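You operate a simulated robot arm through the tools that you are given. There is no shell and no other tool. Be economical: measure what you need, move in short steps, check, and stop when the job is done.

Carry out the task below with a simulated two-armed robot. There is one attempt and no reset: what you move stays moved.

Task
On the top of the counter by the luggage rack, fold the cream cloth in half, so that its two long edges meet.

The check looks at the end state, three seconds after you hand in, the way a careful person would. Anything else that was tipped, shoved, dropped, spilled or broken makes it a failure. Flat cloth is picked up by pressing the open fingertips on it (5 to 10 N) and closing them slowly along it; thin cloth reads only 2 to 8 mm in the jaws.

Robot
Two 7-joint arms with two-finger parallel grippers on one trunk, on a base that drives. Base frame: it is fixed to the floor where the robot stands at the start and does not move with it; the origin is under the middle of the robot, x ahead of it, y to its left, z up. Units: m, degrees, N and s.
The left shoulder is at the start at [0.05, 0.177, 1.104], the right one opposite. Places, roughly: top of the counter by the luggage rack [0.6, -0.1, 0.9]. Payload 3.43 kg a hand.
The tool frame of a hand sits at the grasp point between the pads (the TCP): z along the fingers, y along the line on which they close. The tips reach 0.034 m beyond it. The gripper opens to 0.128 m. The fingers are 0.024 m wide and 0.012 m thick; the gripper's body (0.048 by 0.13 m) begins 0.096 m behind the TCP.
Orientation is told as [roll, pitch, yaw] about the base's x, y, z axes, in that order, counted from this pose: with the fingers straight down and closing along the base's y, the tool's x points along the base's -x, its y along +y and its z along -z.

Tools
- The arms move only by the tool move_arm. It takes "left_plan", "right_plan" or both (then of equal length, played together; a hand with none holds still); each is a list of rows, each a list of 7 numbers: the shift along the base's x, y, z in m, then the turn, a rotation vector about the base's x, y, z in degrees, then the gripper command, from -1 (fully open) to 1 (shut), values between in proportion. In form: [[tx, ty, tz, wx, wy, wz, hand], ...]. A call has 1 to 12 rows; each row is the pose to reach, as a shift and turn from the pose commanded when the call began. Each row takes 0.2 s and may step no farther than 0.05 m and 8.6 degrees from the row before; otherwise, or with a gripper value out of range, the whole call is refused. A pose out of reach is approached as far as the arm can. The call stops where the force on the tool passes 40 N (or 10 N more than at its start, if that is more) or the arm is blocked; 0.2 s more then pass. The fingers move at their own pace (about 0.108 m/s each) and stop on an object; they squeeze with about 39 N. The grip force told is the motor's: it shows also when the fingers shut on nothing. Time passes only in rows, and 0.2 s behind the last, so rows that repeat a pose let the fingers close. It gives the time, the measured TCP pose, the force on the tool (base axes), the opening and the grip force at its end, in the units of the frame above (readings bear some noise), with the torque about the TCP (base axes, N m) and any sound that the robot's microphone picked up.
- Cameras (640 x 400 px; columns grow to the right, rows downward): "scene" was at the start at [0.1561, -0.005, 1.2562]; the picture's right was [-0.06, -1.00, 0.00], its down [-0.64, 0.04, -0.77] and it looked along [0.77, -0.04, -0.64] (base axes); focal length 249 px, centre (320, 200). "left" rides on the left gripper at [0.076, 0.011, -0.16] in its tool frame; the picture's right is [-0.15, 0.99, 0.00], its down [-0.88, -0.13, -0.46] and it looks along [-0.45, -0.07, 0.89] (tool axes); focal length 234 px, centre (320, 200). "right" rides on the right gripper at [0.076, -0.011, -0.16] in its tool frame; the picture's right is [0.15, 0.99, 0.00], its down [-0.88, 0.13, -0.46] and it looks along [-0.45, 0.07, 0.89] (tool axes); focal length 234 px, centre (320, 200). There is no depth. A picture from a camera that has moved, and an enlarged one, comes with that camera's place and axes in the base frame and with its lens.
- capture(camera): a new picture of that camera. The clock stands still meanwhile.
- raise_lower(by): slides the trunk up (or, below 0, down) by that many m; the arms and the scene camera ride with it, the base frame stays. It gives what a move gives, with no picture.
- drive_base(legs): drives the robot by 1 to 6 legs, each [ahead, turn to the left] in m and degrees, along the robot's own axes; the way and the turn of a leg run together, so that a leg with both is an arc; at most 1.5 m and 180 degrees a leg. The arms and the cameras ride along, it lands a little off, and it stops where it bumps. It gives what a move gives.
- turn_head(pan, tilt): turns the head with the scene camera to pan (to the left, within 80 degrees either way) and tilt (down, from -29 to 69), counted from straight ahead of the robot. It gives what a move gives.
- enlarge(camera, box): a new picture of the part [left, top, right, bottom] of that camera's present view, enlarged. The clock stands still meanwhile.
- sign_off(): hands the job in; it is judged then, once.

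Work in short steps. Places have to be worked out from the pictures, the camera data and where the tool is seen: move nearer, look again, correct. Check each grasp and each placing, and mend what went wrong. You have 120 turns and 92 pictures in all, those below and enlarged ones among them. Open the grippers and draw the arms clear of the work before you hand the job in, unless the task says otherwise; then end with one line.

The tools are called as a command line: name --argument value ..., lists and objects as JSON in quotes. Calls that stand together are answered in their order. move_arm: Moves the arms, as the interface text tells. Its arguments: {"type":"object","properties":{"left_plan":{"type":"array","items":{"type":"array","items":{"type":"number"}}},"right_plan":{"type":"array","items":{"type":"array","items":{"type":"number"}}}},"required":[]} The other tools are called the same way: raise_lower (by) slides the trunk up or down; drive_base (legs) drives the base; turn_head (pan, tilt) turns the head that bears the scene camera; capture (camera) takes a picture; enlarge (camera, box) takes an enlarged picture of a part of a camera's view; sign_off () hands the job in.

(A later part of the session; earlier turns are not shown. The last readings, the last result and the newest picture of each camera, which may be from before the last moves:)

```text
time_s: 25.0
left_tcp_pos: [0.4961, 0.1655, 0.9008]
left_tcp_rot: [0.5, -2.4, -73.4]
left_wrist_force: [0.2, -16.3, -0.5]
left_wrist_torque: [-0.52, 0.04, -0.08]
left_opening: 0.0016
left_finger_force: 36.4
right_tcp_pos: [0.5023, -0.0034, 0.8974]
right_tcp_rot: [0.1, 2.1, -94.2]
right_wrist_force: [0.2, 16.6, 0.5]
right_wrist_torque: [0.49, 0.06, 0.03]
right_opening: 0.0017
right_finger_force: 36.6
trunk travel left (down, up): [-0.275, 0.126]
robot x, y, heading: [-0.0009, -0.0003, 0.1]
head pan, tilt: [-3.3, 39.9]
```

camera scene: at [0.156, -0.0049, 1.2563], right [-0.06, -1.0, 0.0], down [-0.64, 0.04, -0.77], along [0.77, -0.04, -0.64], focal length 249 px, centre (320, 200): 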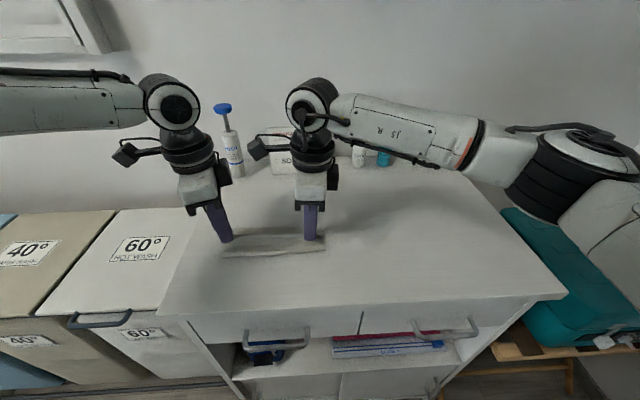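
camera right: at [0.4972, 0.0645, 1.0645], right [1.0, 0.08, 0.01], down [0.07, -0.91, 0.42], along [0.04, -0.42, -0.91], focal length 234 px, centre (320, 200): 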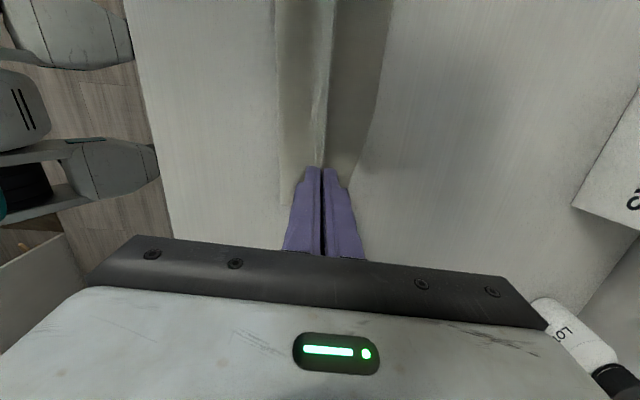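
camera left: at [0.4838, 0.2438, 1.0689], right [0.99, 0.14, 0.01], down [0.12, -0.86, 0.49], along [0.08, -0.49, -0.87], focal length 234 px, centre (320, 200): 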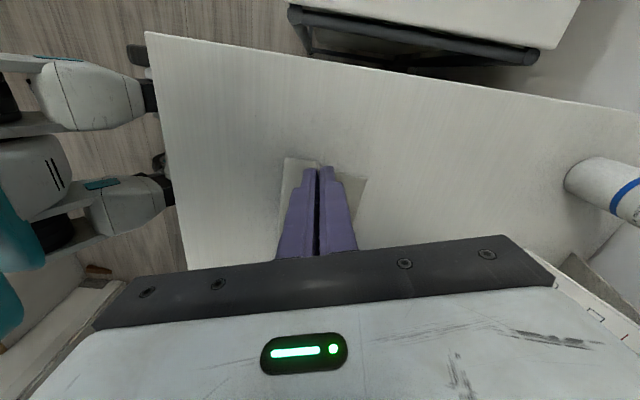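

Both tips are at the surface with the cloth about 10 mm over-stretched. I'll open the left fingers a little so its end relaxes towards the right hand, then lift out.

move_arm --left_plan '[[0, 0, 0, 0, 0, 0, 0.9], [0, 0, 0, 0, 0, 0, 0.75], [0, 0, 0, 0, 0, 0, 0.6], [0, 0, 0, 0, 0, 0, 0.6], [0, 0, 0.02, 0, 0, 0, 0.6], [0, 0, 0.05, 0, 0, 0, 0.6], [0, 0.01, 0.09, 0, 0, 0, 0.6], [0, 0.04, 0.12, 0, 0, 0, 0.6], [0, 0.08, 0.13, 0, 0, 0, 0.6]]'

enlarge --camera "scene" --box '[170, 180, 362, 300]'

capture --camera "right"

capture --camera "left"

```text
time_s: 27.0
left_tcp_pos: [0.4966, 0.245, 1.0298]
left_tcp_rot: [0.4, -2.2, -73.4]
left_wrist_force: [0.2, 0.6, -0.4]
left_wrist_torque: [-0.01, -0.02, 0.0]
left_opening: 0.0253
left_finger_force: 0.1
right_tcp_pos: [0.5045, -0.0035, 0.8978]
right_tcp_rot: [0.0, 2.0, -94.1]
right_wrist_force: [-0.2, 0.0, 0.6]
right_wrist_torque: [0.0, 0.01, 0.03]
right_opening: 0.0016
right_finger_force: 36.7
trunk travel left (down, up): [-0.275, 0.126]
robot x, y, heading: [-0.0031, 0.001, -0.2]
head pan, tilt: [-3.3, 39.9]
```

```text
3.33 times, centred on (266, 240) of scene
camera zoom: at [0.1559, -0.0046, 1.2563], right [-0.06, -1.0, 0.0], down [-0.64, 0.04, -0.77], along [0.77, -0.04, -0.64], focal length 830 px, centre (500, 67)
```

zoom: 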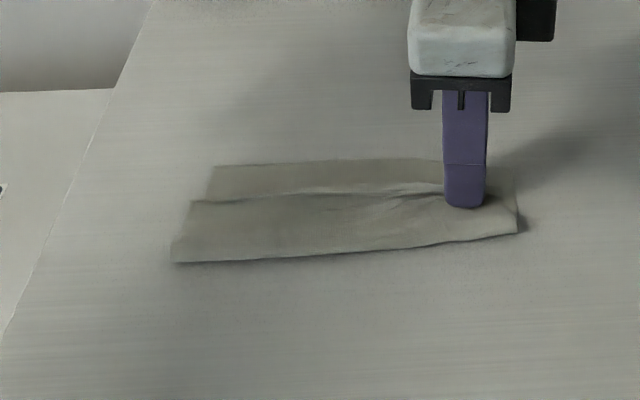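

```text
60 pictures are left
camera right: at [0.4983, 0.0675, 1.0593], right [1.0, 0.07, 0.01], down [0.06, -0.9, 0.43], along [0.04, -0.42, -0.91], focal length 234 px, centre (320, 200)
```

right: 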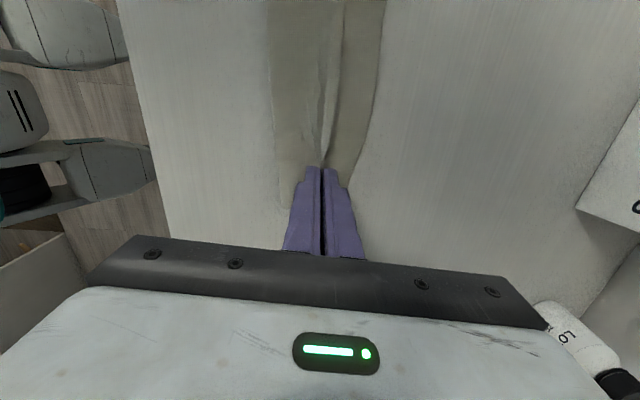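

```text
59 pictures are left
camera left: at [0.4829, 0.3255, 1.1854], right [0.99, 0.14, 0.01], down [0.12, -0.86, 0.49], along [0.08, -0.48, -0.87], focal length 234 px, centre (320, 200)
```

left: 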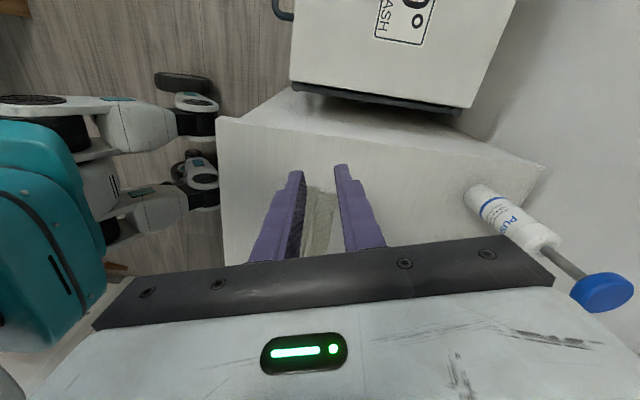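

The left end has relaxed flat, with its top edge still about 3 cm short of the far edge. Now I'll release the right hand, lift it out, and inspect.

move_arm --right_plan '[[0, 0, 0, 0, 0, 0, 0.9], [0, 0, 0, 0, 0, 0, 0.75], [0, 0, 0, 0, 0, 0, 0.6], [0, 0, 0, 0, 0, 0, 0.6], [0, 0, 0.02, 0, 0, 0, 0.6], [0, 0, 0.05, 0, 0, 0, 0.6], [0, -0.01, 0.09, 0, 0, 0, 0.6], [0, -0.05, 0.1, 0, 0, 0, 0.6], [0, -0.09, 0.1, 0, 0, 0, 0.6]]'

enlarge --camera "scene" --box '[190, 200, 350, 300]'

capture --camera "right"

```text
time_s: 29.0
left_tcp_pos: [0.4964, 0.2439, 1.028]
left_tcp_rot: [0.3, -2.0, -73.4]
left_wrist_force: [-1.0, -0.2, 0.1]
left_wrist_torque: [0.05, -0.01, 0.03]
left_opening: 0.0257
left_finger_force: 0.1
right_tcp_pos: [0.5046, -0.095, 0.9962]
right_tcp_rot: [0.0, 1.9, -94.1]
right_wrist_force: [-0.1, -0.4, -0.9]
right_wrist_torque: [0.01, -0.03, -0.02]
right_opening: 0.0258
right_finger_force: 0.0
trunk travel left (down, up): [-0.275, 0.126]
robot x, y, heading: [0.0004, 0.0031, -0.1]
head pan, tilt: [-3.3, 39.9]
```

```text
4.00 times, centred on (270, 250) of scene
camera zoom: at [0.1561, -0.0055, 1.2563], right [-0.06, -1.0, 0.0], down [-0.64, 0.04, -0.77], along [0.77, -0.04, -0.64], focal length 996 px, centre (520, 0)
```

zoom: 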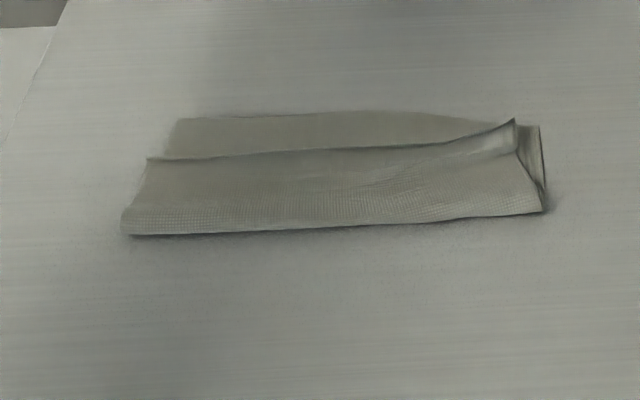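

```text
57 pictures are left
camera right: at [0.4997, -0.0239, 1.1581], right [1.0, 0.07, 0.01], down [0.07, -0.9, 0.42], along [0.04, -0.42, -0.91], focal length 234 px, centre (320, 200)
```

right: 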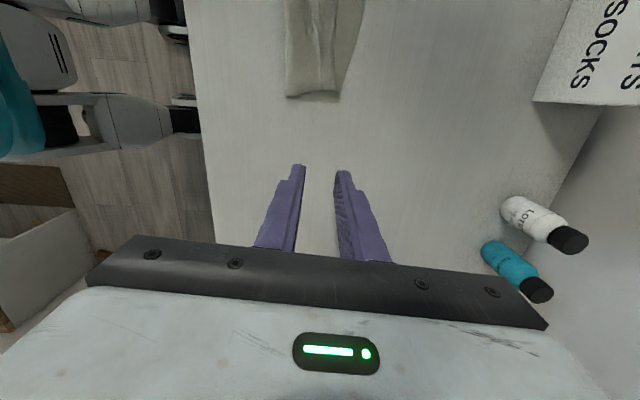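

The fold is mostly there: the left end is about 30 mm short, and the right corner is standing up with its fold line about 15 mm too far forward. I need a base heading where both hands reach. I'll test in the air how far left the right hand can go at this yaw.

move_arm --right_plan '[[0, 0.04, 0, 0, 0, 2, 0.6], [0, 0.08, 0, 0, 0, 4, 0.6], [0, 0.12, -0.01, 0, 0, 6, 0.6], [0, 0.16, -0.03, 0, 0, 8, 0.6], [0, 0.19, -0.05, 0, 0, 10, 0.6], [0, 0.195, -0.06, 0, 0, 11, 0.6], [0, 0.195, -0.06, 0, 0, 11, 0.6]]' --left_plan '[[0, 0.02, 0.02, 0, 0, -2, 0.6], [0, 0.04, 0.04, 0, 0, -4, 0.6], [0, 0.06, 0.05, 0, 0, -6, 0.6], [0, 0.08, 0.05, 0, 0, -8, 0.6], [0, 0.08, 0.05, 0, 0, -10, 0.6], [0, 0.08, 0.05, 0, 0, -10, 0.6], [0, 0.08, 0.05, 0, 0, -10, 0.6]]'

capture --camera "right"

```text
time_s: 30.6
left_tcp_pos: [0.4963, 0.3237, 1.0792]
left_tcp_rot: [0.4, -2.1, -83.2]
left_wrist_force: [0.0, -0.3, -0.6]
left_wrist_torque: [0.01, 0.0, -0.02]
left_opening: 0.0256
left_finger_force: 0.1
right_tcp_pos: [0.5028, 0.1015, 0.9393]
right_tcp_rot: [0.0, 2.1, -83.2]
right_wrist_force: [0.1, 0.0, 0.2]
right_wrist_torque: [0.0, 0.02, 0.03]
right_opening: 0.0257
right_finger_force: 0.1
trunk travel left (down, up): [-0.275, 0.126]
robot x, y, heading: [-0.0013, -0.0014, 0.2]
head pan, tilt: [-3.3, 39.9]
```

```text
56 pictures are left
camera right: at [0.4844, 0.1704, 1.1007], right [0.96, 0.26, 0.01], down [0.24, -0.87, 0.42], along [0.12, -0.41, -0.91], focal length 234 px, centre (320, 200)
```

right: 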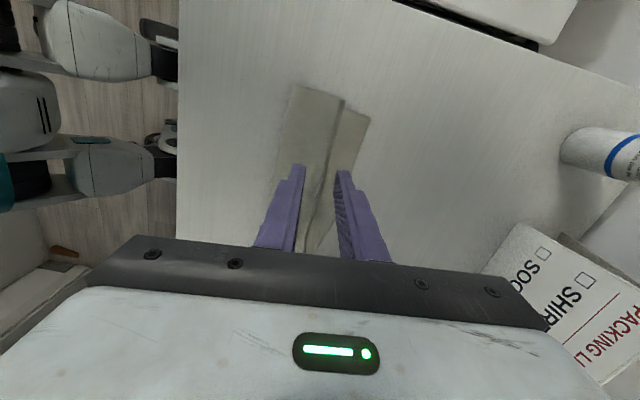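

The right hand reaches well left, so turning the robot about 12° to the right puts both hands within reach. I'll raise the right hand clear and turn the base.

move_arm --right_plan '[[0, 0, 0.04, 0, 0, 0, 0.6], [0, -0.03, 0.08, 0, 0, 0, 0.6], [0, -0.06, 0.1, 0, 0, 0, 0.6]]'

drive_base --legs '[[0, -12]]'

turn_head --pan 12 --tilt 45

capture --camera "scene"

```text
time_s: 31.4
left_tcp_pos: [0.4988, 0.3234, 1.0787]
left_tcp_rot: [0.4, -2.1, -83.3]
left_wrist_force: [0.7, 0.1, 0.1]
left_wrist_torque: [0.02, -0.02, 0.01]
left_opening: 0.0255
left_finger_force: 0.1
right_tcp_pos: [0.5027, 0.0395, 1.0401]
right_tcp_rot: [0.0, 2.1, -83.2]
right_wrist_force: [0.1, 0.4, 0.7]
right_wrist_torque: [-0.01, -0.03, -0.02]
right_opening: 0.0257
right_finger_force: 0.0
trunk travel left (down, up): [-0.275, 0.126]
robot x, y, heading: [-0.0001, -0.0026, -0.2]
head pan, tilt: [-3.3, 39.9]
```

```text
time_s: 32.6
left_tcp_pos: [0.5539, 0.2124, 1.0791]
left_tcp_rot: [0.4, -2.1, -95.3]
left_wrist_force: [0.6, -0.3, 0.8]
left_wrist_torque: [-0.01, -0.02, 0.01]
left_opening: 0.0255
left_finger_force: 0.0
right_tcp_pos: [0.4998, -0.0647, 1.0387]
right_tcp_rot: [0.0, 2.0, -95.2]
right_wrist_force: [-0.6, -1.0, 0.6]
right_wrist_torque: [0.04, -0.02, 0.04]
right_opening: 0.0257
right_finger_force: 0.1
trunk travel left (down, up): [-0.275, 0.126]
robot x, y, heading: [0.0007, 0.0005, -11.8]
head pan, tilt: [-3.3, 39.9]
```

```text
time_s: 33.4
left_tcp_pos: [0.5537, 0.2136, 1.0801]
left_tcp_rot: [0.4, -2.1, -95.2]
left_wrist_force: [0.6, 0.9, -0.5]
left_wrist_torque: [-0.04, -0.04, 0.03]
left_opening: 0.0255
left_finger_force: 0.0
right_tcp_pos: [0.501, -0.0652, 1.0394]
right_tcp_rot: [0.0, 2.1, -95.2]
right_wrist_force: [-0.3, -0.6, 0.0]
right_wrist_torque: [-0.02, -0.02, 0.02]
right_opening: 0.0256
right_finger_force: 0.1
trunk travel left (down, up): [-0.275, 0.126]
robot x, y, heading: [-0.0008, 0.0011, -12.0]
head pan, tilt: [12.0, 45.0]
```

```text
55 pictures are left
camera scene: at [0.151, -0.0145, 1.2489], right [0.0, -1.0, 0.0], down [-0.71, 0.0, -0.71], along [0.71, 0.0, -0.71], focal length 249 px, centre (320, 200)
```

scene: 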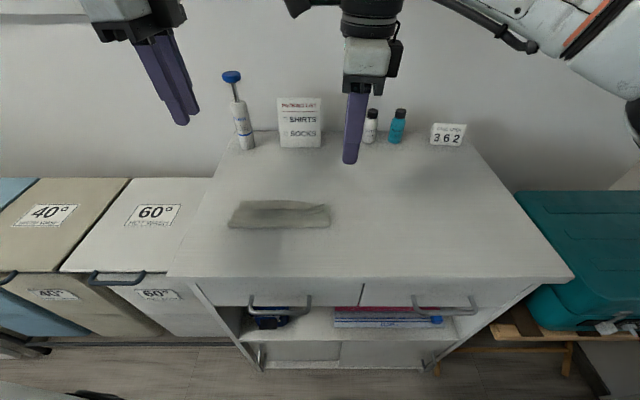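

Everything is undisturbed. I'll look closely at the cloth from this cleaner view.

enlarge --camera "scene" --box '[216, 180, 344, 260]'

capture --camera "right"

enlarge --camera "left" --box '[200, 60, 440, 210]'

```text
5.00 times, centred on (280, 220) of scene
camera zoom: at [0.151, -0.0145, 1.2489], right [0.0, -1.0, 0.0], down [-0.71, 0.0, -0.71], along [0.71, 0.0, -0.71], focal length 1245 px, centre (520, 100)
```

zoom: 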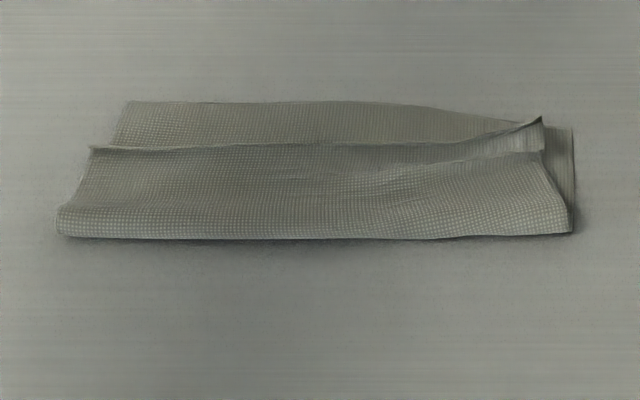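

```text
53 pictures are left
camera right: at [0.497, 0.0069, 1.2007], right [1.0, 0.06, 0.01], down [0.05, -0.9, 0.42], along [0.03, -0.42, -0.91], focal length 234 px, centre (320, 200)
```

right: 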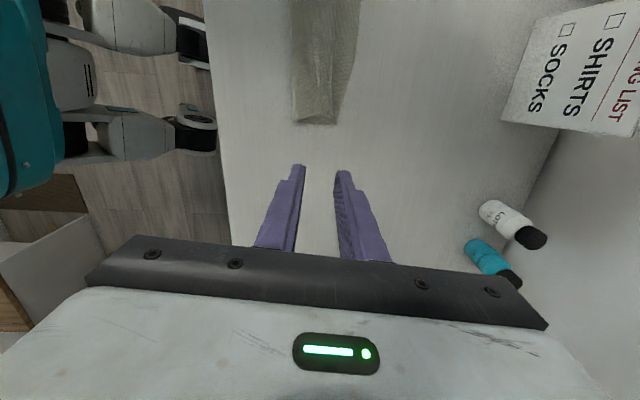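

```text
2.67 times, centred on (320, 135) of left
camera zoom: at [0.5711, 0.2937, 1.2363], right [0.97, -0.24, 0.01], down [-0.21, -0.85, 0.49], along [-0.1, -0.48, -0.87], focal length 624 px, centre (320, 373)
```

zoom: 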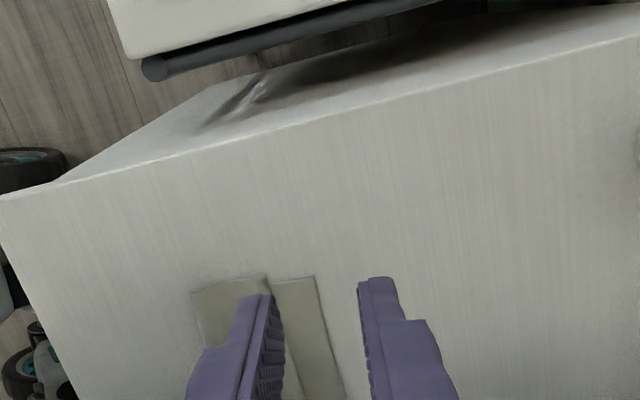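

The left half has the right width (fold 0.465, far edge 0.539). At the right the corner flap stands up at about (0.509, -0.02). I'll take that standing flap with the right hand without pressing, while the left hand waits.

move_arm --right_plan '[[0.003, 0.02, -0.03, 0, 0, 0, 0.2], [0.006, 0.04, -0.07, 0, 0, 0, 0.2], [0.008, 0.053, -0.11, 0, 0, 0, 0.2], [0.008, 0.053, -0.128, 0, 0, 0, 0.2], [0.008, 0.053, -0.128, 0, 0, 0, 0.2]]' --left_plan '[[-0.01, 0, 0, 0, 0, 0, 0.2], [-0.02, 0, 0, 0, 0, 0, 0.2], [-0.03, 0, -0.02, 0, 0, 0, 0.2], [-0.04, 0, -0.04, 0, 0, 0, 0.2], [-0.04, 0, -0.06, 0, 0, 0, 0.2]]'

enlarge --camera "scene" --box '[216, 170, 360, 260]'

enlarge --camera "right" --box '[200, 80, 440, 230]'

```text
time_s: 34.6
left_tcp_pos: [0.5136, 0.2159, 1.0209]
left_tcp_rot: [0.5, -2.1, -95.2]
left_wrist_force: [0.2, 0.6, -0.2]
left_wrist_torque: [-0.01, -0.02, 0.02]
left_opening: 0.0512
left_finger_force: 0.1
right_tcp_pos: [0.5071, -0.0127, 0.9089]
right_tcp_rot: [0.1, 1.9, -95.1]
right_wrist_force: [0.0, 0.2, 0.7]
right_wrist_torque: [-0.02, -0.02, 0.03]
right_opening: 0.0513
right_finger_force: 0.0
trunk travel left (down, up): [-0.275, 0.126]
robot x, y, heading: [0.0021, -0.0003, -12.1]
head pan, tilt: [12.0, 45.0]
```

```text
4.44 times, centred on (288, 215) of scene
camera zoom: at [0.1512, -0.0143, 1.2489], right [0.0, -1.0, 0.0], down [-0.71, 0.0, -0.71], along [0.71, 0.0, -0.71], focal length 1107 px, centre (462, 133)
```

zoom: 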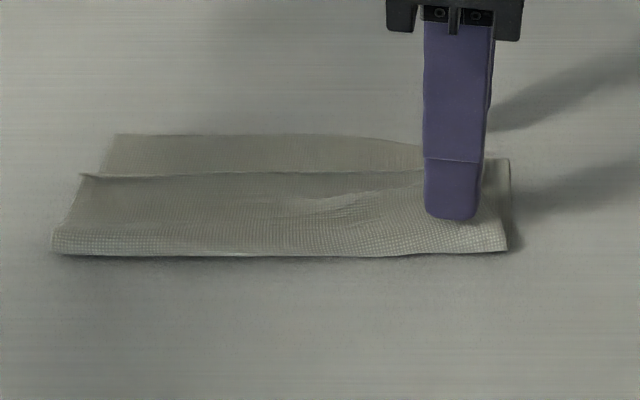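

```text
2.67 times, centred on (320, 155) of right
camera zoom: at [0.503, 0.0586, 1.0711], right [1.0, 0.06, 0.01], down [0.05, -0.9, 0.42], along [0.03, -0.42, -0.91], focal length 624 px, centre (320, 320)
```

zoom: 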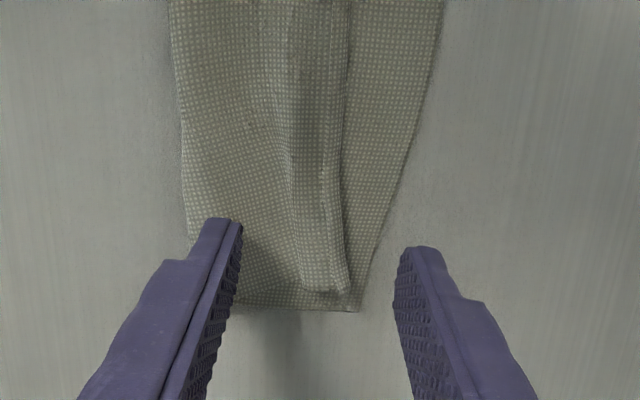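

The standing flap sits centred between the right fingers. I'll narrow them, lower 8 mm, and close.

move_arm --right_plan '[[0, 0, 0, 0, 0, 0, 0.4], [0, 0, -0.005, 0, 0, 0, 0.45], [0, 0, -0.009, 0, 0, 0, 0.45], [0, 0, -0.009, 0, 0, 0, 0.6], [0, 0, -0.009, 0, 0, 0, 0.75], [0, 0, -0.009, 0, 0, 0, 0.9], [0, 0, -0.009, 0, 0, 0, 1], [0, 0, -0.009, 0, 0, 0, 1], [0, 0, -0.009, 0, 0, 0, 1]]'

enlarge --camera "right" --box '[200, 80, 440, 230]'

```text
time_s: 36.6
left_tcp_pos: [0.5149, 0.2154, 1.0227]
left_tcp_rot: [0.4, -2.1, -95.3]
left_wrist_force: [0.5, -0.1, -0.3]
left_wrist_torque: [0.01, 0.01, -0.02]
left_opening: 0.0515
left_finger_force: 0.0
right_tcp_pos: [0.5079, -0.0119, 0.9007]
right_tcp_rot: [0.0, 2.0, -95.1]
right_wrist_force: [0.4, 0.0, -0.1]
right_wrist_torque: [0.02, 0.0, -0.03]
right_opening: 0.0021
right_finger_force: 37.1
trunk travel left (down, up): [-0.275, 0.126]
robot x, y, heading: [0.0005, 0.0007, -12.0]
head pan, tilt: [12.0, 45.0]
```

```text
2.67 times, centred on (320, 155) of right
camera zoom: at [0.5033, 0.0594, 1.0632], right [1.0, 0.06, 0.01], down [0.05, -0.9, 0.42], along [0.03, -0.42, -0.91], focal length 624 px, centre (320, 320)
```

zoom: 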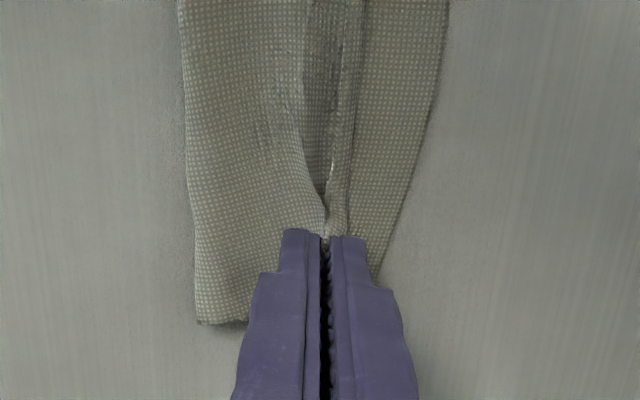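

The flap is gripped. I'll lift it and bring it back above the fold line to see how the top layer comes up.

move_arm --right_plan '[[-0.002, 0, 0.01, 0, 0, 0, 1], [-0.006, 0, 0.02, 0, 0, 0, 1], [-0.013, 0.001, 0.03, 0, 0, 0, 1], [-0.022, 0.002, 0.038, 0, 0, 0, 1], [-0.032, 0.003, 0.044, 0, 0, 0, 1], [-0.042, 0.004, 0.047, 0, 0, 0, 1], [-0.05, 0.004, 0.047, 0, 0, 0, 1], [-0.05, 0.004, 0.047, 0, 0, 0, 1]]'

enlarge --camera "scene" --box '[216, 170, 360, 260]'

enlarge --camera "right" --box '[160, 0, 480, 200]'

```text
time_s: 38.4
left_tcp_pos: [0.5137, 0.2148, 1.0209]
left_tcp_rot: [0.4, -2.1, -95.3]
left_wrist_force: [0.0, 0.2, 0.2]
left_wrist_torque: [-0.03, 0.01, -0.03]
left_opening: 0.0511
left_finger_force: 0.0
right_tcp_pos: [0.4576, -0.0073, 0.9492]
right_tcp_rot: [0.0, 1.9, -95.1]
right_wrist_force: [0.0, -1.5, 0.6]
right_wrist_torque: [0.03, -0.02, 0.01]
right_opening: 0.0022
right_finger_force: 37.0
trunk travel left (down, up): [-0.275, 0.126]
robot x, y, heading: [-0.0009, 0.0003, -11.8]
head pan, tilt: [12.0, 45.0]
```

```text
4.44 times, centred on (288, 215) of scene
camera zoom: at [0.151, -0.0144, 1.2489], right [0.0, -1.0, 0.0], down [-0.71, 0.0, -0.71], along [0.71, 0.0, -0.71], focal length 1107 px, centre (462, 133)
```

zoom: 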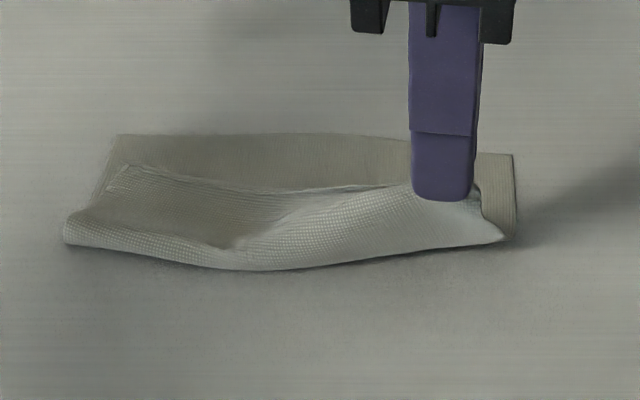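

```text
2.00 times, centred on (320, 100) of right
camera zoom: at [0.454, 0.0642, 1.1113], right [1.0, 0.06, 0.01], down [0.05, -0.9, 0.42], along [0.03, -0.42, -0.91], focal length 468 px, centre (320, 400)
```

zoom: 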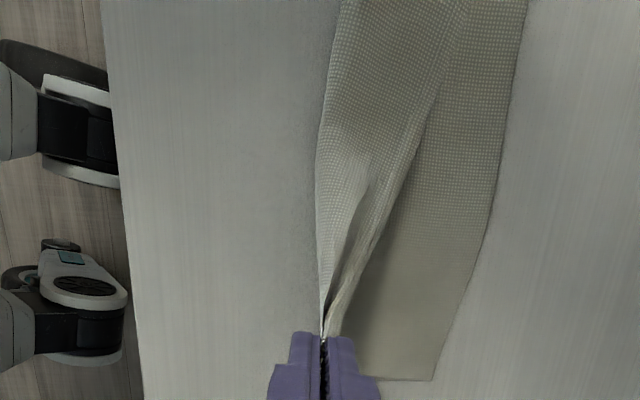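

The right flap is held with a doubled ridge, so its length is off. A cleaner way is to unfold the right side back towards the robot, regrasp properly, and redo the fold now that both arms can reach. I'll lay the right side back.

move_arm --right_plan '[[-0.012, 0, 0, 0, 0, 0, 1], [-0.024, 0, -0.004, 0, 0, 0, 1], [-0.036, 0, -0.012, 0, 0, 0, 1], [-0.045, 0, -0.022, 0, 0, 0, 1], [-0.052, 0, -0.033, 0, 0, 0, 1], [-0.056, 0, -0.045, 0, 0, 0, 1], [-0.056, 0, -0.048, 0, 0, 0, 1], [-0.056, 0, -0.048, 0, 0, 0, 1]]'

enlarge --camera "scene" --box '[200, 170, 360, 270]'

```text
time_s: 40.2
left_tcp_pos: [0.514, 0.2168, 1.0223]
left_tcp_rot: [0.4, -2.1, -95.4]
left_wrist_force: [0.0, -0.2, -0.3]
left_wrist_torque: [-0.01, -0.01, 0.01]
left_opening: 0.0514
left_finger_force: 0.1
right_tcp_pos: [0.4032, -0.0069, 0.9024]
right_tcp_rot: [0.0, 2.0, -95.2]
right_wrist_force: [0.1, 0.4, -0.1]
right_wrist_torque: [-0.01, 0.01, 0.0]
right_opening: 0.0019
right_finger_force: 36.7
trunk travel left (down, up): [-0.275, 0.126]
robot x, y, heading: [0.0012, -0.0024, -11.9]
head pan, tilt: [12.0, 45.0]
```

```text
4.00 times, centred on (280, 220) of scene
camera zoom: at [0.151, -0.0144, 1.2489], right [0.0, -1.0, 0.0], down [-0.71, 0.0, -0.71], along [0.71, 0.0, -0.71], focal length 996 px, centre (480, 120)
```

zoom: 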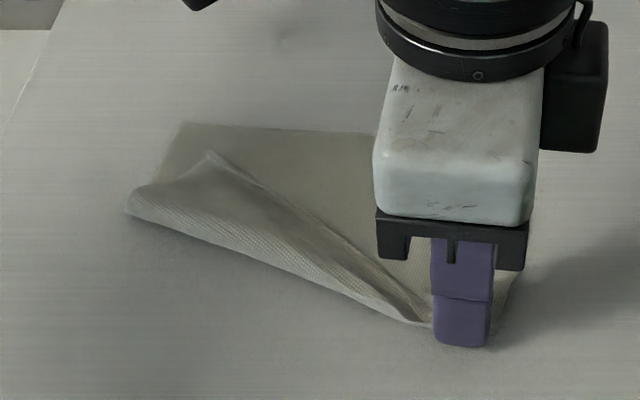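

The right side is coming back well. With the right hand still holding, I'll bring the left hand over the folded left corner, near (0.51, 0.135), and look.

move_arm --left_plan '[[-0.002, -0.03, -0.02, 0, 0, 0, 0.2], [-0.004, -0.055, -0.04, 0, 0, 0, 0.2], [-0.006, -0.076, -0.06, 0, 0, 0, 0.2], [-0.006, -0.076, -0.085, 0, 0, 0, 0.2], [-0.006, -0.076, -0.085, 0, 0, 0, 0.2]]'

enlarge --camera "left" --box '[200, 80, 440, 230]'

enlarge --camera "scene" --box '[200, 170, 360, 270]'

```text
time_s: 41.4
left_tcp_pos: [0.5086, 0.1378, 0.9355]
left_tcp_rot: [0.5, -2.1, -95.3]
left_wrist_force: [-0.2, -0.5, -0.1]
left_wrist_torque: [0.0, -0.03, 0.01]
left_opening: 0.0514
left_finger_force: 0.1
right_tcp_pos: [0.4018, -0.0076, 0.9019]
right_tcp_rot: [0.0, 2.0, -95.2]
right_wrist_force: [0.4, 0.6, 0.6]
right_wrist_torque: [-0.03, -0.01, 0.01]
right_opening: 0.002
right_finger_force: 37.1
trunk travel left (down, up): [-0.275, 0.126]
robot x, y, heading: [0.0007, 0.0017, -11.8]
head pan, tilt: [12.0, 45.0]
```

```text
2.67 times, centred on (320, 155) of left
camera zoom: at [0.5258, 0.2184, 1.0926], right [0.97, -0.24, 0.01], down [-0.21, -0.85, 0.49], along [-0.1, -0.48, -0.87], focal length 624 px, centre (320, 320)
```

zoom: 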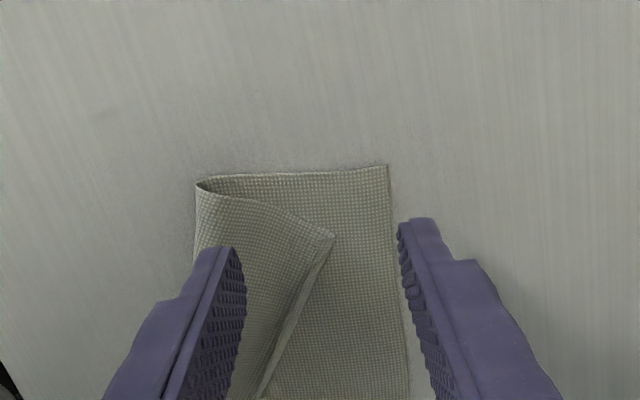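

```text
4.00 times, centred on (280, 220) of scene
camera zoom: at [0.1509, -0.0144, 1.2489], right [0.0, -1.0, 0.0], down [-0.71, 0.0, -0.71], along [0.71, 0.0, -0.71], focal length 996 px, centre (480, 120)
```

zoom: 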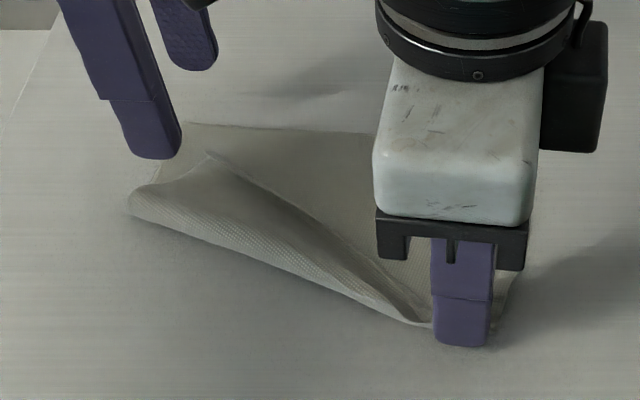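

Now I can see the left corner of the flap at about (0.513, 0.128). I'll release the right hand first and lift it clear, so its side lies flat for a proper regrasp later.

move_arm --right_plan '[[0, 0, -0.003, 0, 0, 0, 0.9], [0, 0, -0.003, 0, 0, 0, 0.7], [0, 0, -0.003, 0, 0, 0, 0.5], [0, 0, -0.003, 0, 0, 0, 0.5], [0, 0, 0.02, 0, 0, 0, 0.5], [0, 0, 0.05, 0, 0, 0, 0.5], [-0.01, -0.04, 0.08, 0, 0, 0, 0.5], [-0.02, -0.08, 0.1, 0, 0, 0, 0.5]]'

enlarge --camera "scene" --box '[200, 170, 360, 270]'

enlarge --camera "left" --box '[200, 80, 440, 230]'

```text
refused: row 7 steps farther than a row can; nothing moved
```

```text
4.00 times, centred on (280, 220) of scene
camera zoom: at [0.1509, -0.0144, 1.2489], right [0.0, -1.0, 0.0], down [-0.71, 0.0, -0.71], along [0.71, 0.0, -0.71], focal length 996 px, centre (480, 120)
```

zoom: 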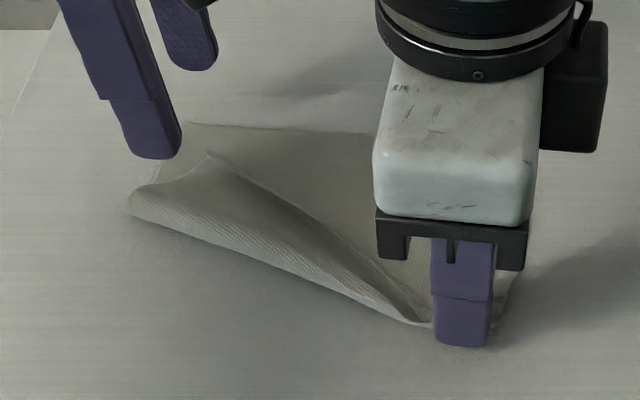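

```text
2.67 times, centred on (320, 155) of left
camera zoom: at [0.5258, 0.2184, 1.0926], right [0.97, -0.24, 0.01], down [-0.21, -0.85, 0.49], along [-0.1, -0.48, -0.87], focal length 624 px, centre (320, 320)
```

zoom: 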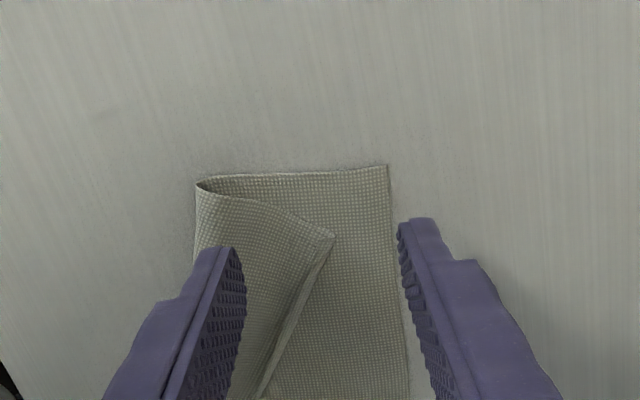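

One row's step was too long and the call was refused. I'll resend it with smaller steps.

move_arm --right_plan '[[0, 0, -0.003, 0, 0, 0, 0.9], [0, 0, -0.003, 0, 0, 0, 0.7], [0, 0, -0.003, 0, 0, 0, 0.5], [0, 0, -0.003, 0, 0, 0, 0.5], [0, 0, 0.02, 0, 0, 0, 0.5], [0, 0, 0.05, 0, 0, 0, 0.5], [-0.005, -0.03, 0.08, 0, 0, 0, 0.5], [-0.01, -0.07, 0.1, 0, 0, 0, 0.5], [-0.01, -0.1, 0.1, 0, 0, 0, 0.5]]'

enlarge --camera "scene" --box '[200, 170, 360, 270]'

enlarge --camera "left" --box '[200, 80, 440, 230]'

```text
time_s: 43.4
left_tcp_pos: [0.5084, 0.1391, 0.9354]
left_tcp_rot: [0.4, -2.1, -95.4]
left_wrist_force: [-0.1, 0.1, 0.1]
left_wrist_torque: [0.03, 0.03, -0.02]
left_opening: 0.051
left_finger_force: 0.0
right_tcp_pos: [0.3928, -0.1087, 1.0011]
right_tcp_rot: [0.1, 2.0, -95.1]
right_wrist_force: [0.4, -0.5, -0.3]
right_wrist_torque: [-0.01, 0.0, -0.01]
right_opening: 0.032
right_finger_force: 0.0
trunk travel left (down, up): [-0.275, 0.126]
robot x, y, heading: [-0.0004, -0.0013, -12.0]
head pan, tilt: [12.0, 45.0]
```

```text
4.00 times, centred on (280, 220) of scene
camera zoom: at [0.151, -0.0148, 1.2489], right [0.0, -1.0, 0.0], down [-0.71, 0.0, -0.71], along [0.71, 0.0, -0.71], focal length 996 px, centre (480, 120)
```

zoom: 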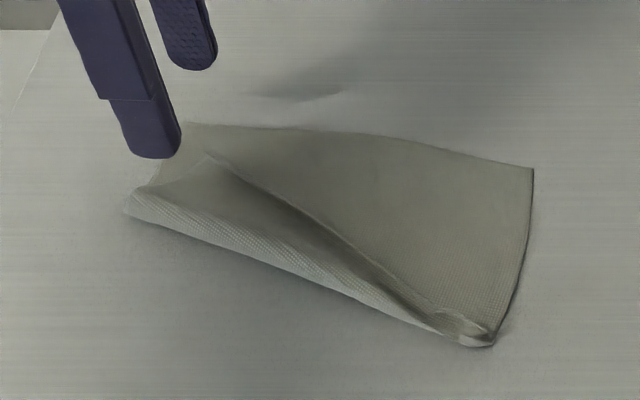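

```text
2.67 times, centred on (320, 155) of left
camera zoom: at [0.5259, 0.2183, 1.0931], right [0.97, -0.24, 0.01], down [-0.21, -0.85, 0.49], along [-0.1, -0.48, -0.87], focal length 624 px, centre (320, 320)
```

zoom: 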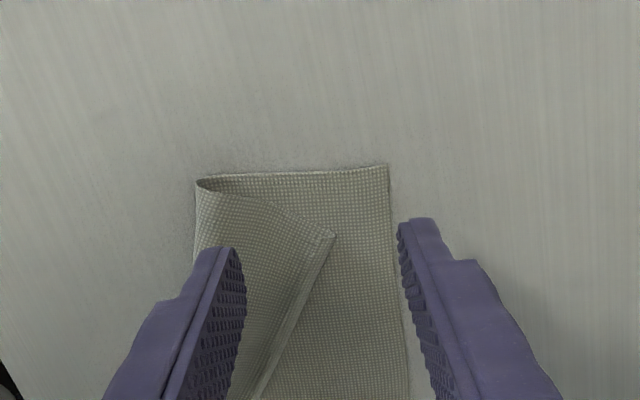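

The flap's edge stands up as a small lip. I'll bring the left hand astride it near (0.501, 0.113) and take it as the right hand did.

move_arm --left_plan '[[-0.004, -0.013, 0, 0, 0, 0, 0.3], [-0.008, -0.026, -0.012, 0, 0, 0, 0.3], [-0.008, -0.026, -0.024, 0, 0, 0, 0.3], [-0.008, -0.026, -0.024, 0, 0, 0, 0.3]]'

enlarge --camera "left" --box '[200, 80, 440, 230]'

```text
time_s: 44.4
left_tcp_pos: [0.5007, 0.1128, 0.9097]
left_tcp_rot: [0.3, -2.0, -95.2]
left_wrist_force: [-0.1, 0.4, -0.7]
left_wrist_torque: [0.03, 0.01, 0.0]
left_opening: 0.045
left_finger_force: 0.0
right_tcp_pos: [0.3932, -0.1077, 1.0023]
right_tcp_rot: [0.0, 2.0, -95.2]
right_wrist_force: [-0.4, 0.9, -0.1]
right_wrist_torque: [0.0, 0.04, 0.04]
right_opening: 0.0319
right_finger_force: 0.1
trunk travel left (down, up): [-0.275, 0.126]
robot x, y, heading: [-0.0033, 0.0029, -11.9]
head pan, tilt: [12.0, 45.0]
```

```text
2.67 times, centred on (320, 155) of left
camera zoom: at [0.518, 0.1923, 1.0668], right [0.97, -0.24, 0.01], down [-0.21, -0.85, 0.49], along [-0.1, -0.48, -0.87], focal length 624 px, centre (320, 320)
```

zoom: 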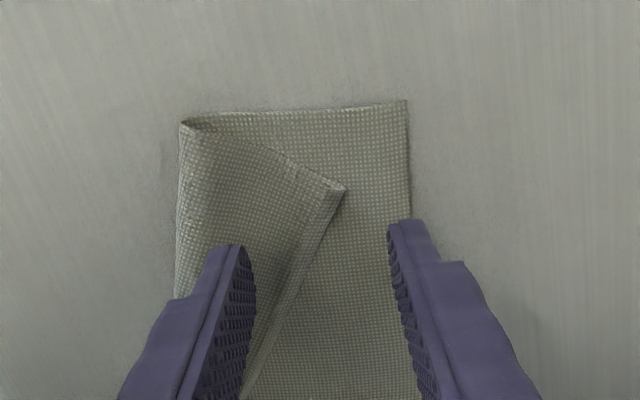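

The lip lies between the fingers. I'll narrow them, lower 10 mm and close.

move_arm --left_plan '[[0.002, 0.002, 0, 0, 0, 0, 0.4], [0.002, 0.002, -0.006, 0, 0, 0, 0.45], [0.002, 0.002, -0.011, 0, 0, 0, 0.45], [0.002, 0.002, -0.011, 0, 0, 0, 0.6], [0.002, 0.002, -0.011, 0, 0, 0, 0.75], [0.002, 0.002, -0.011, 0, 0, 0, 0.9], [0.002, 0.002, -0.011, 0, 0, 0, 1], [0.002, 0.002, -0.011, 0, 0, 0, 1], [0.002, 0.002, -0.011, 0, 0, 0, 1]]'

enlarge --camera "left" --box '[200, 80, 440, 230]'

```text
time_s: 46.4
left_tcp_pos: [0.5015, 0.1131, 0.8992]
left_tcp_rot: [0.4, -2.1, -95.3]
left_wrist_force: [0.3, -0.7, -0.2]
left_wrist_torque: [-0.01, 0.0, 0.01]
left_opening: 0.0019
left_finger_force: 36.5
right_tcp_pos: [0.3931, -0.1081, 1.002]
right_tcp_rot: [0.0, 2.0, -95.2]
right_wrist_force: [-0.2, 0.7, -0.1]
right_wrist_torque: [0.02, -0.03, 0.03]
right_opening: 0.0322
right_finger_force: 0.1
trunk travel left (down, up): [-0.275, 0.126]
robot x, y, heading: [0.0019, 0.003, -11.9]
head pan, tilt: [12.0, 45.0]
```

```text
2.67 times, centred on (320, 155) of left
camera zoom: at [0.5198, 0.1931, 1.0565], right [0.97, -0.24, 0.01], down [-0.21, -0.85, 0.49], along [-0.1, -0.48, -0.87], focal length 624 px, centre (320, 320)
```

zoom: 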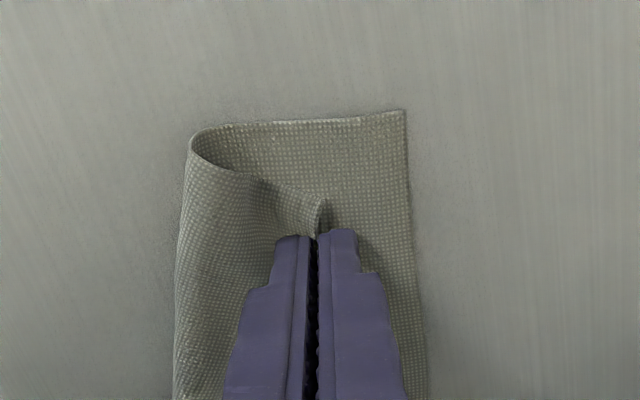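

The lip is gripped. I'll carry the corner up and back over the fold line and lay it near (0.405, 0.148).

move_arm --left_plan '[[-0.002, 0.001, 0.012, 0, 0, 0, 1], [-0.008, 0.003, 0.025, 0, 0, 0, 1], [-0.018, 0.006, 0.037, 0, 0, 0, 1], [-0.03, 0.01, 0.045, 0, 0, 0, 1], [-0.043, 0.015, 0.048, 0, 0, 0, 1], [-0.056, 0.02, 0.047, 0, 0, 0, 1], [-0.068, 0.025, 0.042, 0, 0, 0, 1], [-0.079, 0.029, 0.034, 0, 0, 0, 1], [-0.088, 0.032, 0.024, 0, 0, 0, 1], [-0.094, 0.034, 0.012, 0, 0, 0, 1], [-0.097, 0.035, 0.002, 0, 0, 0, 1], [-0.097, 0.035, 0.0, 0, 0, 0, 1]]'

enlarge --camera "scene" --box '[200, 170, 360, 270]'

```text
time_s: 49.0
left_tcp_pos: [0.404, 0.1483, 0.8995]
left_tcp_rot: [0.4, -2.1, -95.4]
left_wrist_force: [0.5, -0.7, -0.3]
left_wrist_torque: [0.01, 0.04, 0.0]
left_opening: 0.0016
left_finger_force: 36.2
right_tcp_pos: [0.3936, -0.1079, 1.0021]
right_tcp_rot: [0.0, 1.9, -95.1]
right_wrist_force: [-0.2, -0.5, 0.2]
right_wrist_torque: [0.01, 0.01, 0.03]
right_opening: 0.0319
right_finger_force: 0.0
trunk travel left (down, up): [-0.275, 0.126]
robot x, y, heading: [-0.0036, -0.0013, -11.8]
head pan, tilt: [12.0, 45.0]
```

```text
4.00 times, centred on (280, 220) of scene
camera zoom: at [0.151, -0.0144, 1.2489], right [0.0, -1.0, 0.0], down [-0.71, 0.0, -0.71], along [0.71, 0.0, -0.71], focal length 996 px, centre (480, 120)
```

zoom: 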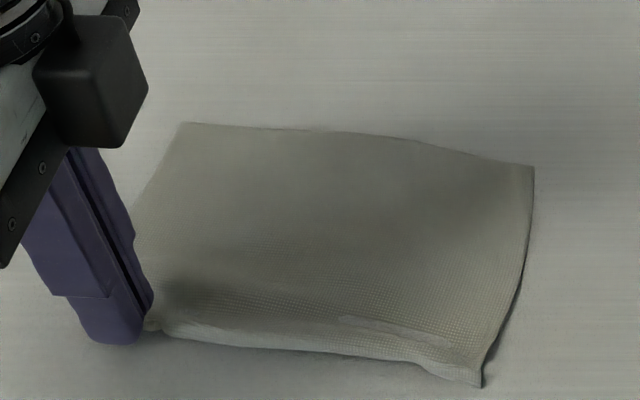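

The cloth is now unfolded flat, with the left hand still holding its near edge. I'll bring the right hand over the near edge beside the right corner, which is at about (0.3765, -0.016), for a clean regrasp.

move_arm --right_plan '[[-0.003, 0.03, -0.02, 0, 0, -1.5, 0.3], [-0.006, 0.06, -0.04, 0, 0, -3, 0.3], [-0.01, 0.09, -0.06, 0, 0, -4.5, 0.3], [-0.014, 0.117, -0.085, 0, 0, -4.5, 0.3], [-0.014, 0.117, -0.085, 0, 0, -4.5, 0.3]]'

enlarge --camera "right" --box '[200, 80, 440, 230]'

enlarge --camera "scene" --box '[200, 170, 360, 270]'

```text
time_s: 50.2
left_tcp_pos: [0.4042, 0.1479, 0.9]
left_tcp_rot: [0.4, -2.1, -95.4]
left_wrist_force: [0.0, -0.1, -0.5]
left_wrist_torque: [0.01, 0.01, -0.03]
left_opening: 0.0015
left_finger_force: 35.7
right_tcp_pos: [0.3784, 0.0103, 0.9182]
right_tcp_rot: [0.0, 1.9, -99.8]
right_wrist_force: [-0.6, -0.1, -0.3]
right_wrist_torque: [0.04, 0.02, -0.01]
right_opening: 0.045
right_finger_force: 0.1
trunk travel left (down, up): [-0.275, 0.126]
robot x, y, heading: [-0.0007, 0.0001, -11.9]
head pan, tilt: [12.0, 45.0]
```

```text
2.67 times, centred on (320, 155) of right
camera zoom: at [0.3804, 0.0822, 1.0802], right [1.0, -0.02, 0.01], down [-0.02, -0.91, 0.42], along [0.0, -0.42, -0.91], focal length 624 px, centre (320, 320)
```

zoom: 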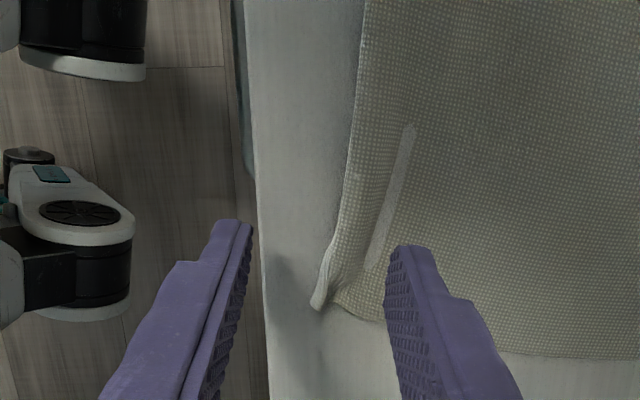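

```text
4.00 times, centred on (280, 220) of scene
camera zoom: at [0.151, -0.0145, 1.2489], right [0.0, -1.0, 0.0], down [-0.71, 0.0, -0.71], along [0.71, 0.0, -0.71], focal length 996 px, centre (480, 120)
```

zoom: 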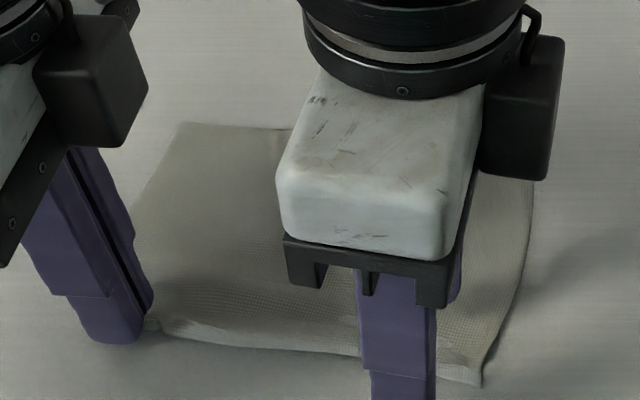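

The edge at this spot is at x≈0.386 and the counter's front edge is just outside it. I'll shift in by 7 mm, narrow to 0.032 m and lower close to contact.

move_arm --right_plan '[[0.0075, 0, 0, 0, 0, 0, 0.5], [0.0075, 0, -0.01, 0, 0, 0, 0.5], [0.0075, 0, -0.018, 0, 0, 0, 0.5], [0.0075, 0, -0.023, 0, 0, 0, 0.5], [0.0075, 0, -0.025, 0, 0, 0, 0.5]]'

enlarge --camera "right" --box '[200, 80, 440, 230]'

```text
time_s: 51.4
left_tcp_pos: [0.4048, 0.1487, 0.9002]
left_tcp_rot: [0.5, -2.2, -95.3]
left_wrist_force: [0.1, -0.8, 0.5]
left_wrist_torque: [0.01, 0.01, -0.01]
left_opening: 0.0015
left_finger_force: 36.7
right_tcp_pos: [0.387, 0.0095, 0.8954]
right_tcp_rot: [0.1, 2.1, -99.7]
right_wrist_force: [-0.3, -1.8, 17.1]
right_wrist_torque: [-0.27, -0.36, -0.05]
right_opening: 0.032
right_finger_force: 0.0
trunk travel left (down, up): [-0.275, 0.126]
robot x, y, heading: [0.004, -0.0009, -11.7]
head pan, tilt: [12.0, 45.0]
```

```text
2.67 times, centred on (320, 155) of right
camera zoom: at [0.3879, 0.0815, 1.057], right [1.0, -0.02, 0.01], down [-0.02, -0.91, 0.42], along [0.0, -0.42, -0.91], focal length 624 px, centre (320, 320)
```

zoom: 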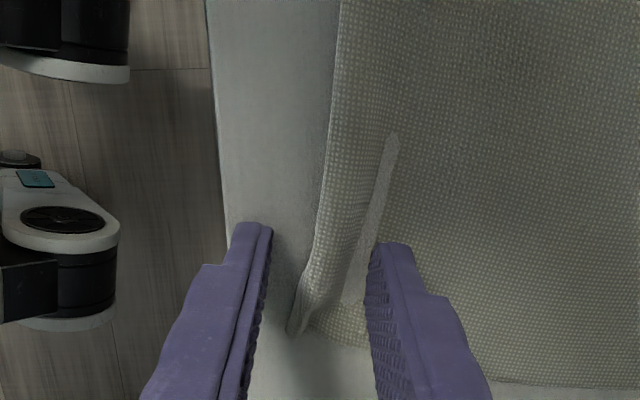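

The edge lip is right between the fingers and the press is 17 N. I'll back off 2 mm and close slowly.

move_arm --right_plan '[[0, 0, 0.002, 0, 0, 0, 0.5], [0, 0, 0.002, 0, 0, 0, 0.57], [0, 0, 0.002, 0, 0, 0, 0.64], [0, 0, 0.002, 0, 0, 0, 0.71], [0, 0, 0.002, 0, 0, 0, 0.78], [0, 0, 0.002, 0, 0, 0, 0.85], [0, 0, 0.002, 0, 0, 0, 0.92], [0, 0, 0.002, 0, 0, 0, 1], [0, 0, 0.002, 0, 0, 0, 1], [0, 0, 0.002, 0, 0, 0, 1]]'

enlarge --camera "right" --box '[160, 0, 480, 200]'

enlarge --camera "left" --box '[160, 20, 480, 220]'

enlarge --camera "scene" --box '[200, 170, 360, 270]'

```text
time_s: 53.6
left_tcp_pos: [0.4038, 0.1483, 0.9]
left_tcp_rot: [0.6, -2.1, -95.3]
left_wrist_force: [-0.3, 0.5, -0.1]
left_wrist_torque: [-0.01, 0.02, -0.02]
left_opening: 0.0014
left_finger_force: 36.5
right_tcp_pos: [0.3839, 0.01, 0.8957]
right_tcp_rot: [0.2, 2.0, -99.7]
right_wrist_force: [-0.4, 0.9, 19.9]
right_wrist_torque: [-0.2, -0.02, -0.06]
right_opening: 0.0021
right_finger_force: 36.7
trunk travel left (down, up): [-0.275, 0.126]
robot x, y, heading: [-0.0003, -0.0006, -11.8]
head pan, tilt: [12.0, 45.0]
```

```text
2.00 times, centred on (320, 100) of right
camera zoom: at [0.3864, 0.0813, 1.057], right [1.0, -0.02, 0.01], down [-0.02, -0.91, 0.42], along [0.0, -0.42, -0.91], focal length 468 px, centre (320, 400)
```

zoom: 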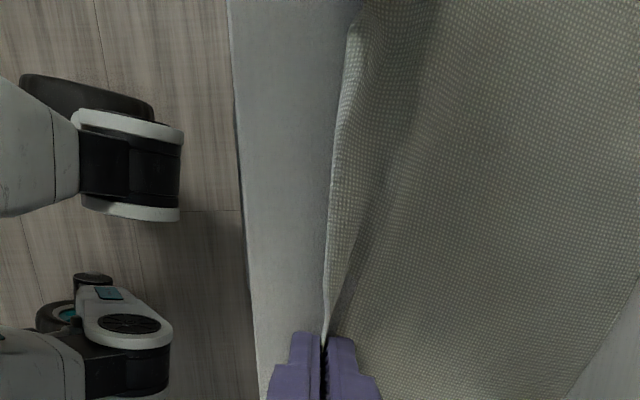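

```text
2.00 times, centred on (320, 120) of left
camera zoom: at [0.4211, 0.2285, 1.057], right [0.97, -0.24, 0.01], down [-0.21, -0.85, 0.49], along [-0.1, -0.48, -0.87], focal length 468 px, centre (320, 360)
```

zoom: 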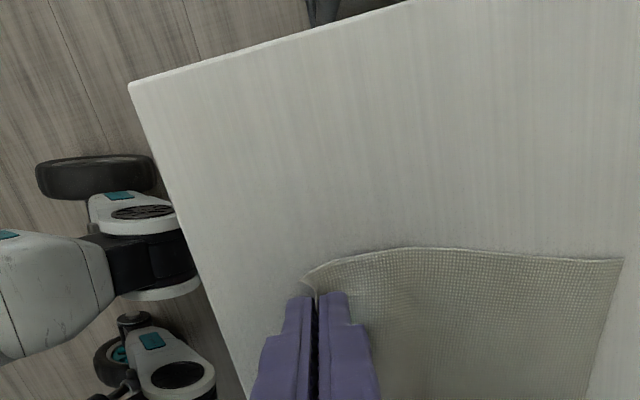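

```text
4.00 times, centred on (280, 220) of scene
camera zoom: at [0.1497, -0.0144, 1.2491], right [0.0, -1.0, 0.0], down [-0.71, 0.0, -0.71], along [0.71, 0.0, -0.71], focal length 996 px, centre (480, 120)
```

zoom: 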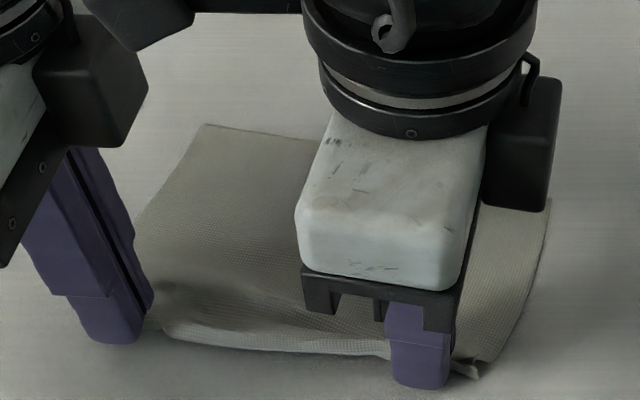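

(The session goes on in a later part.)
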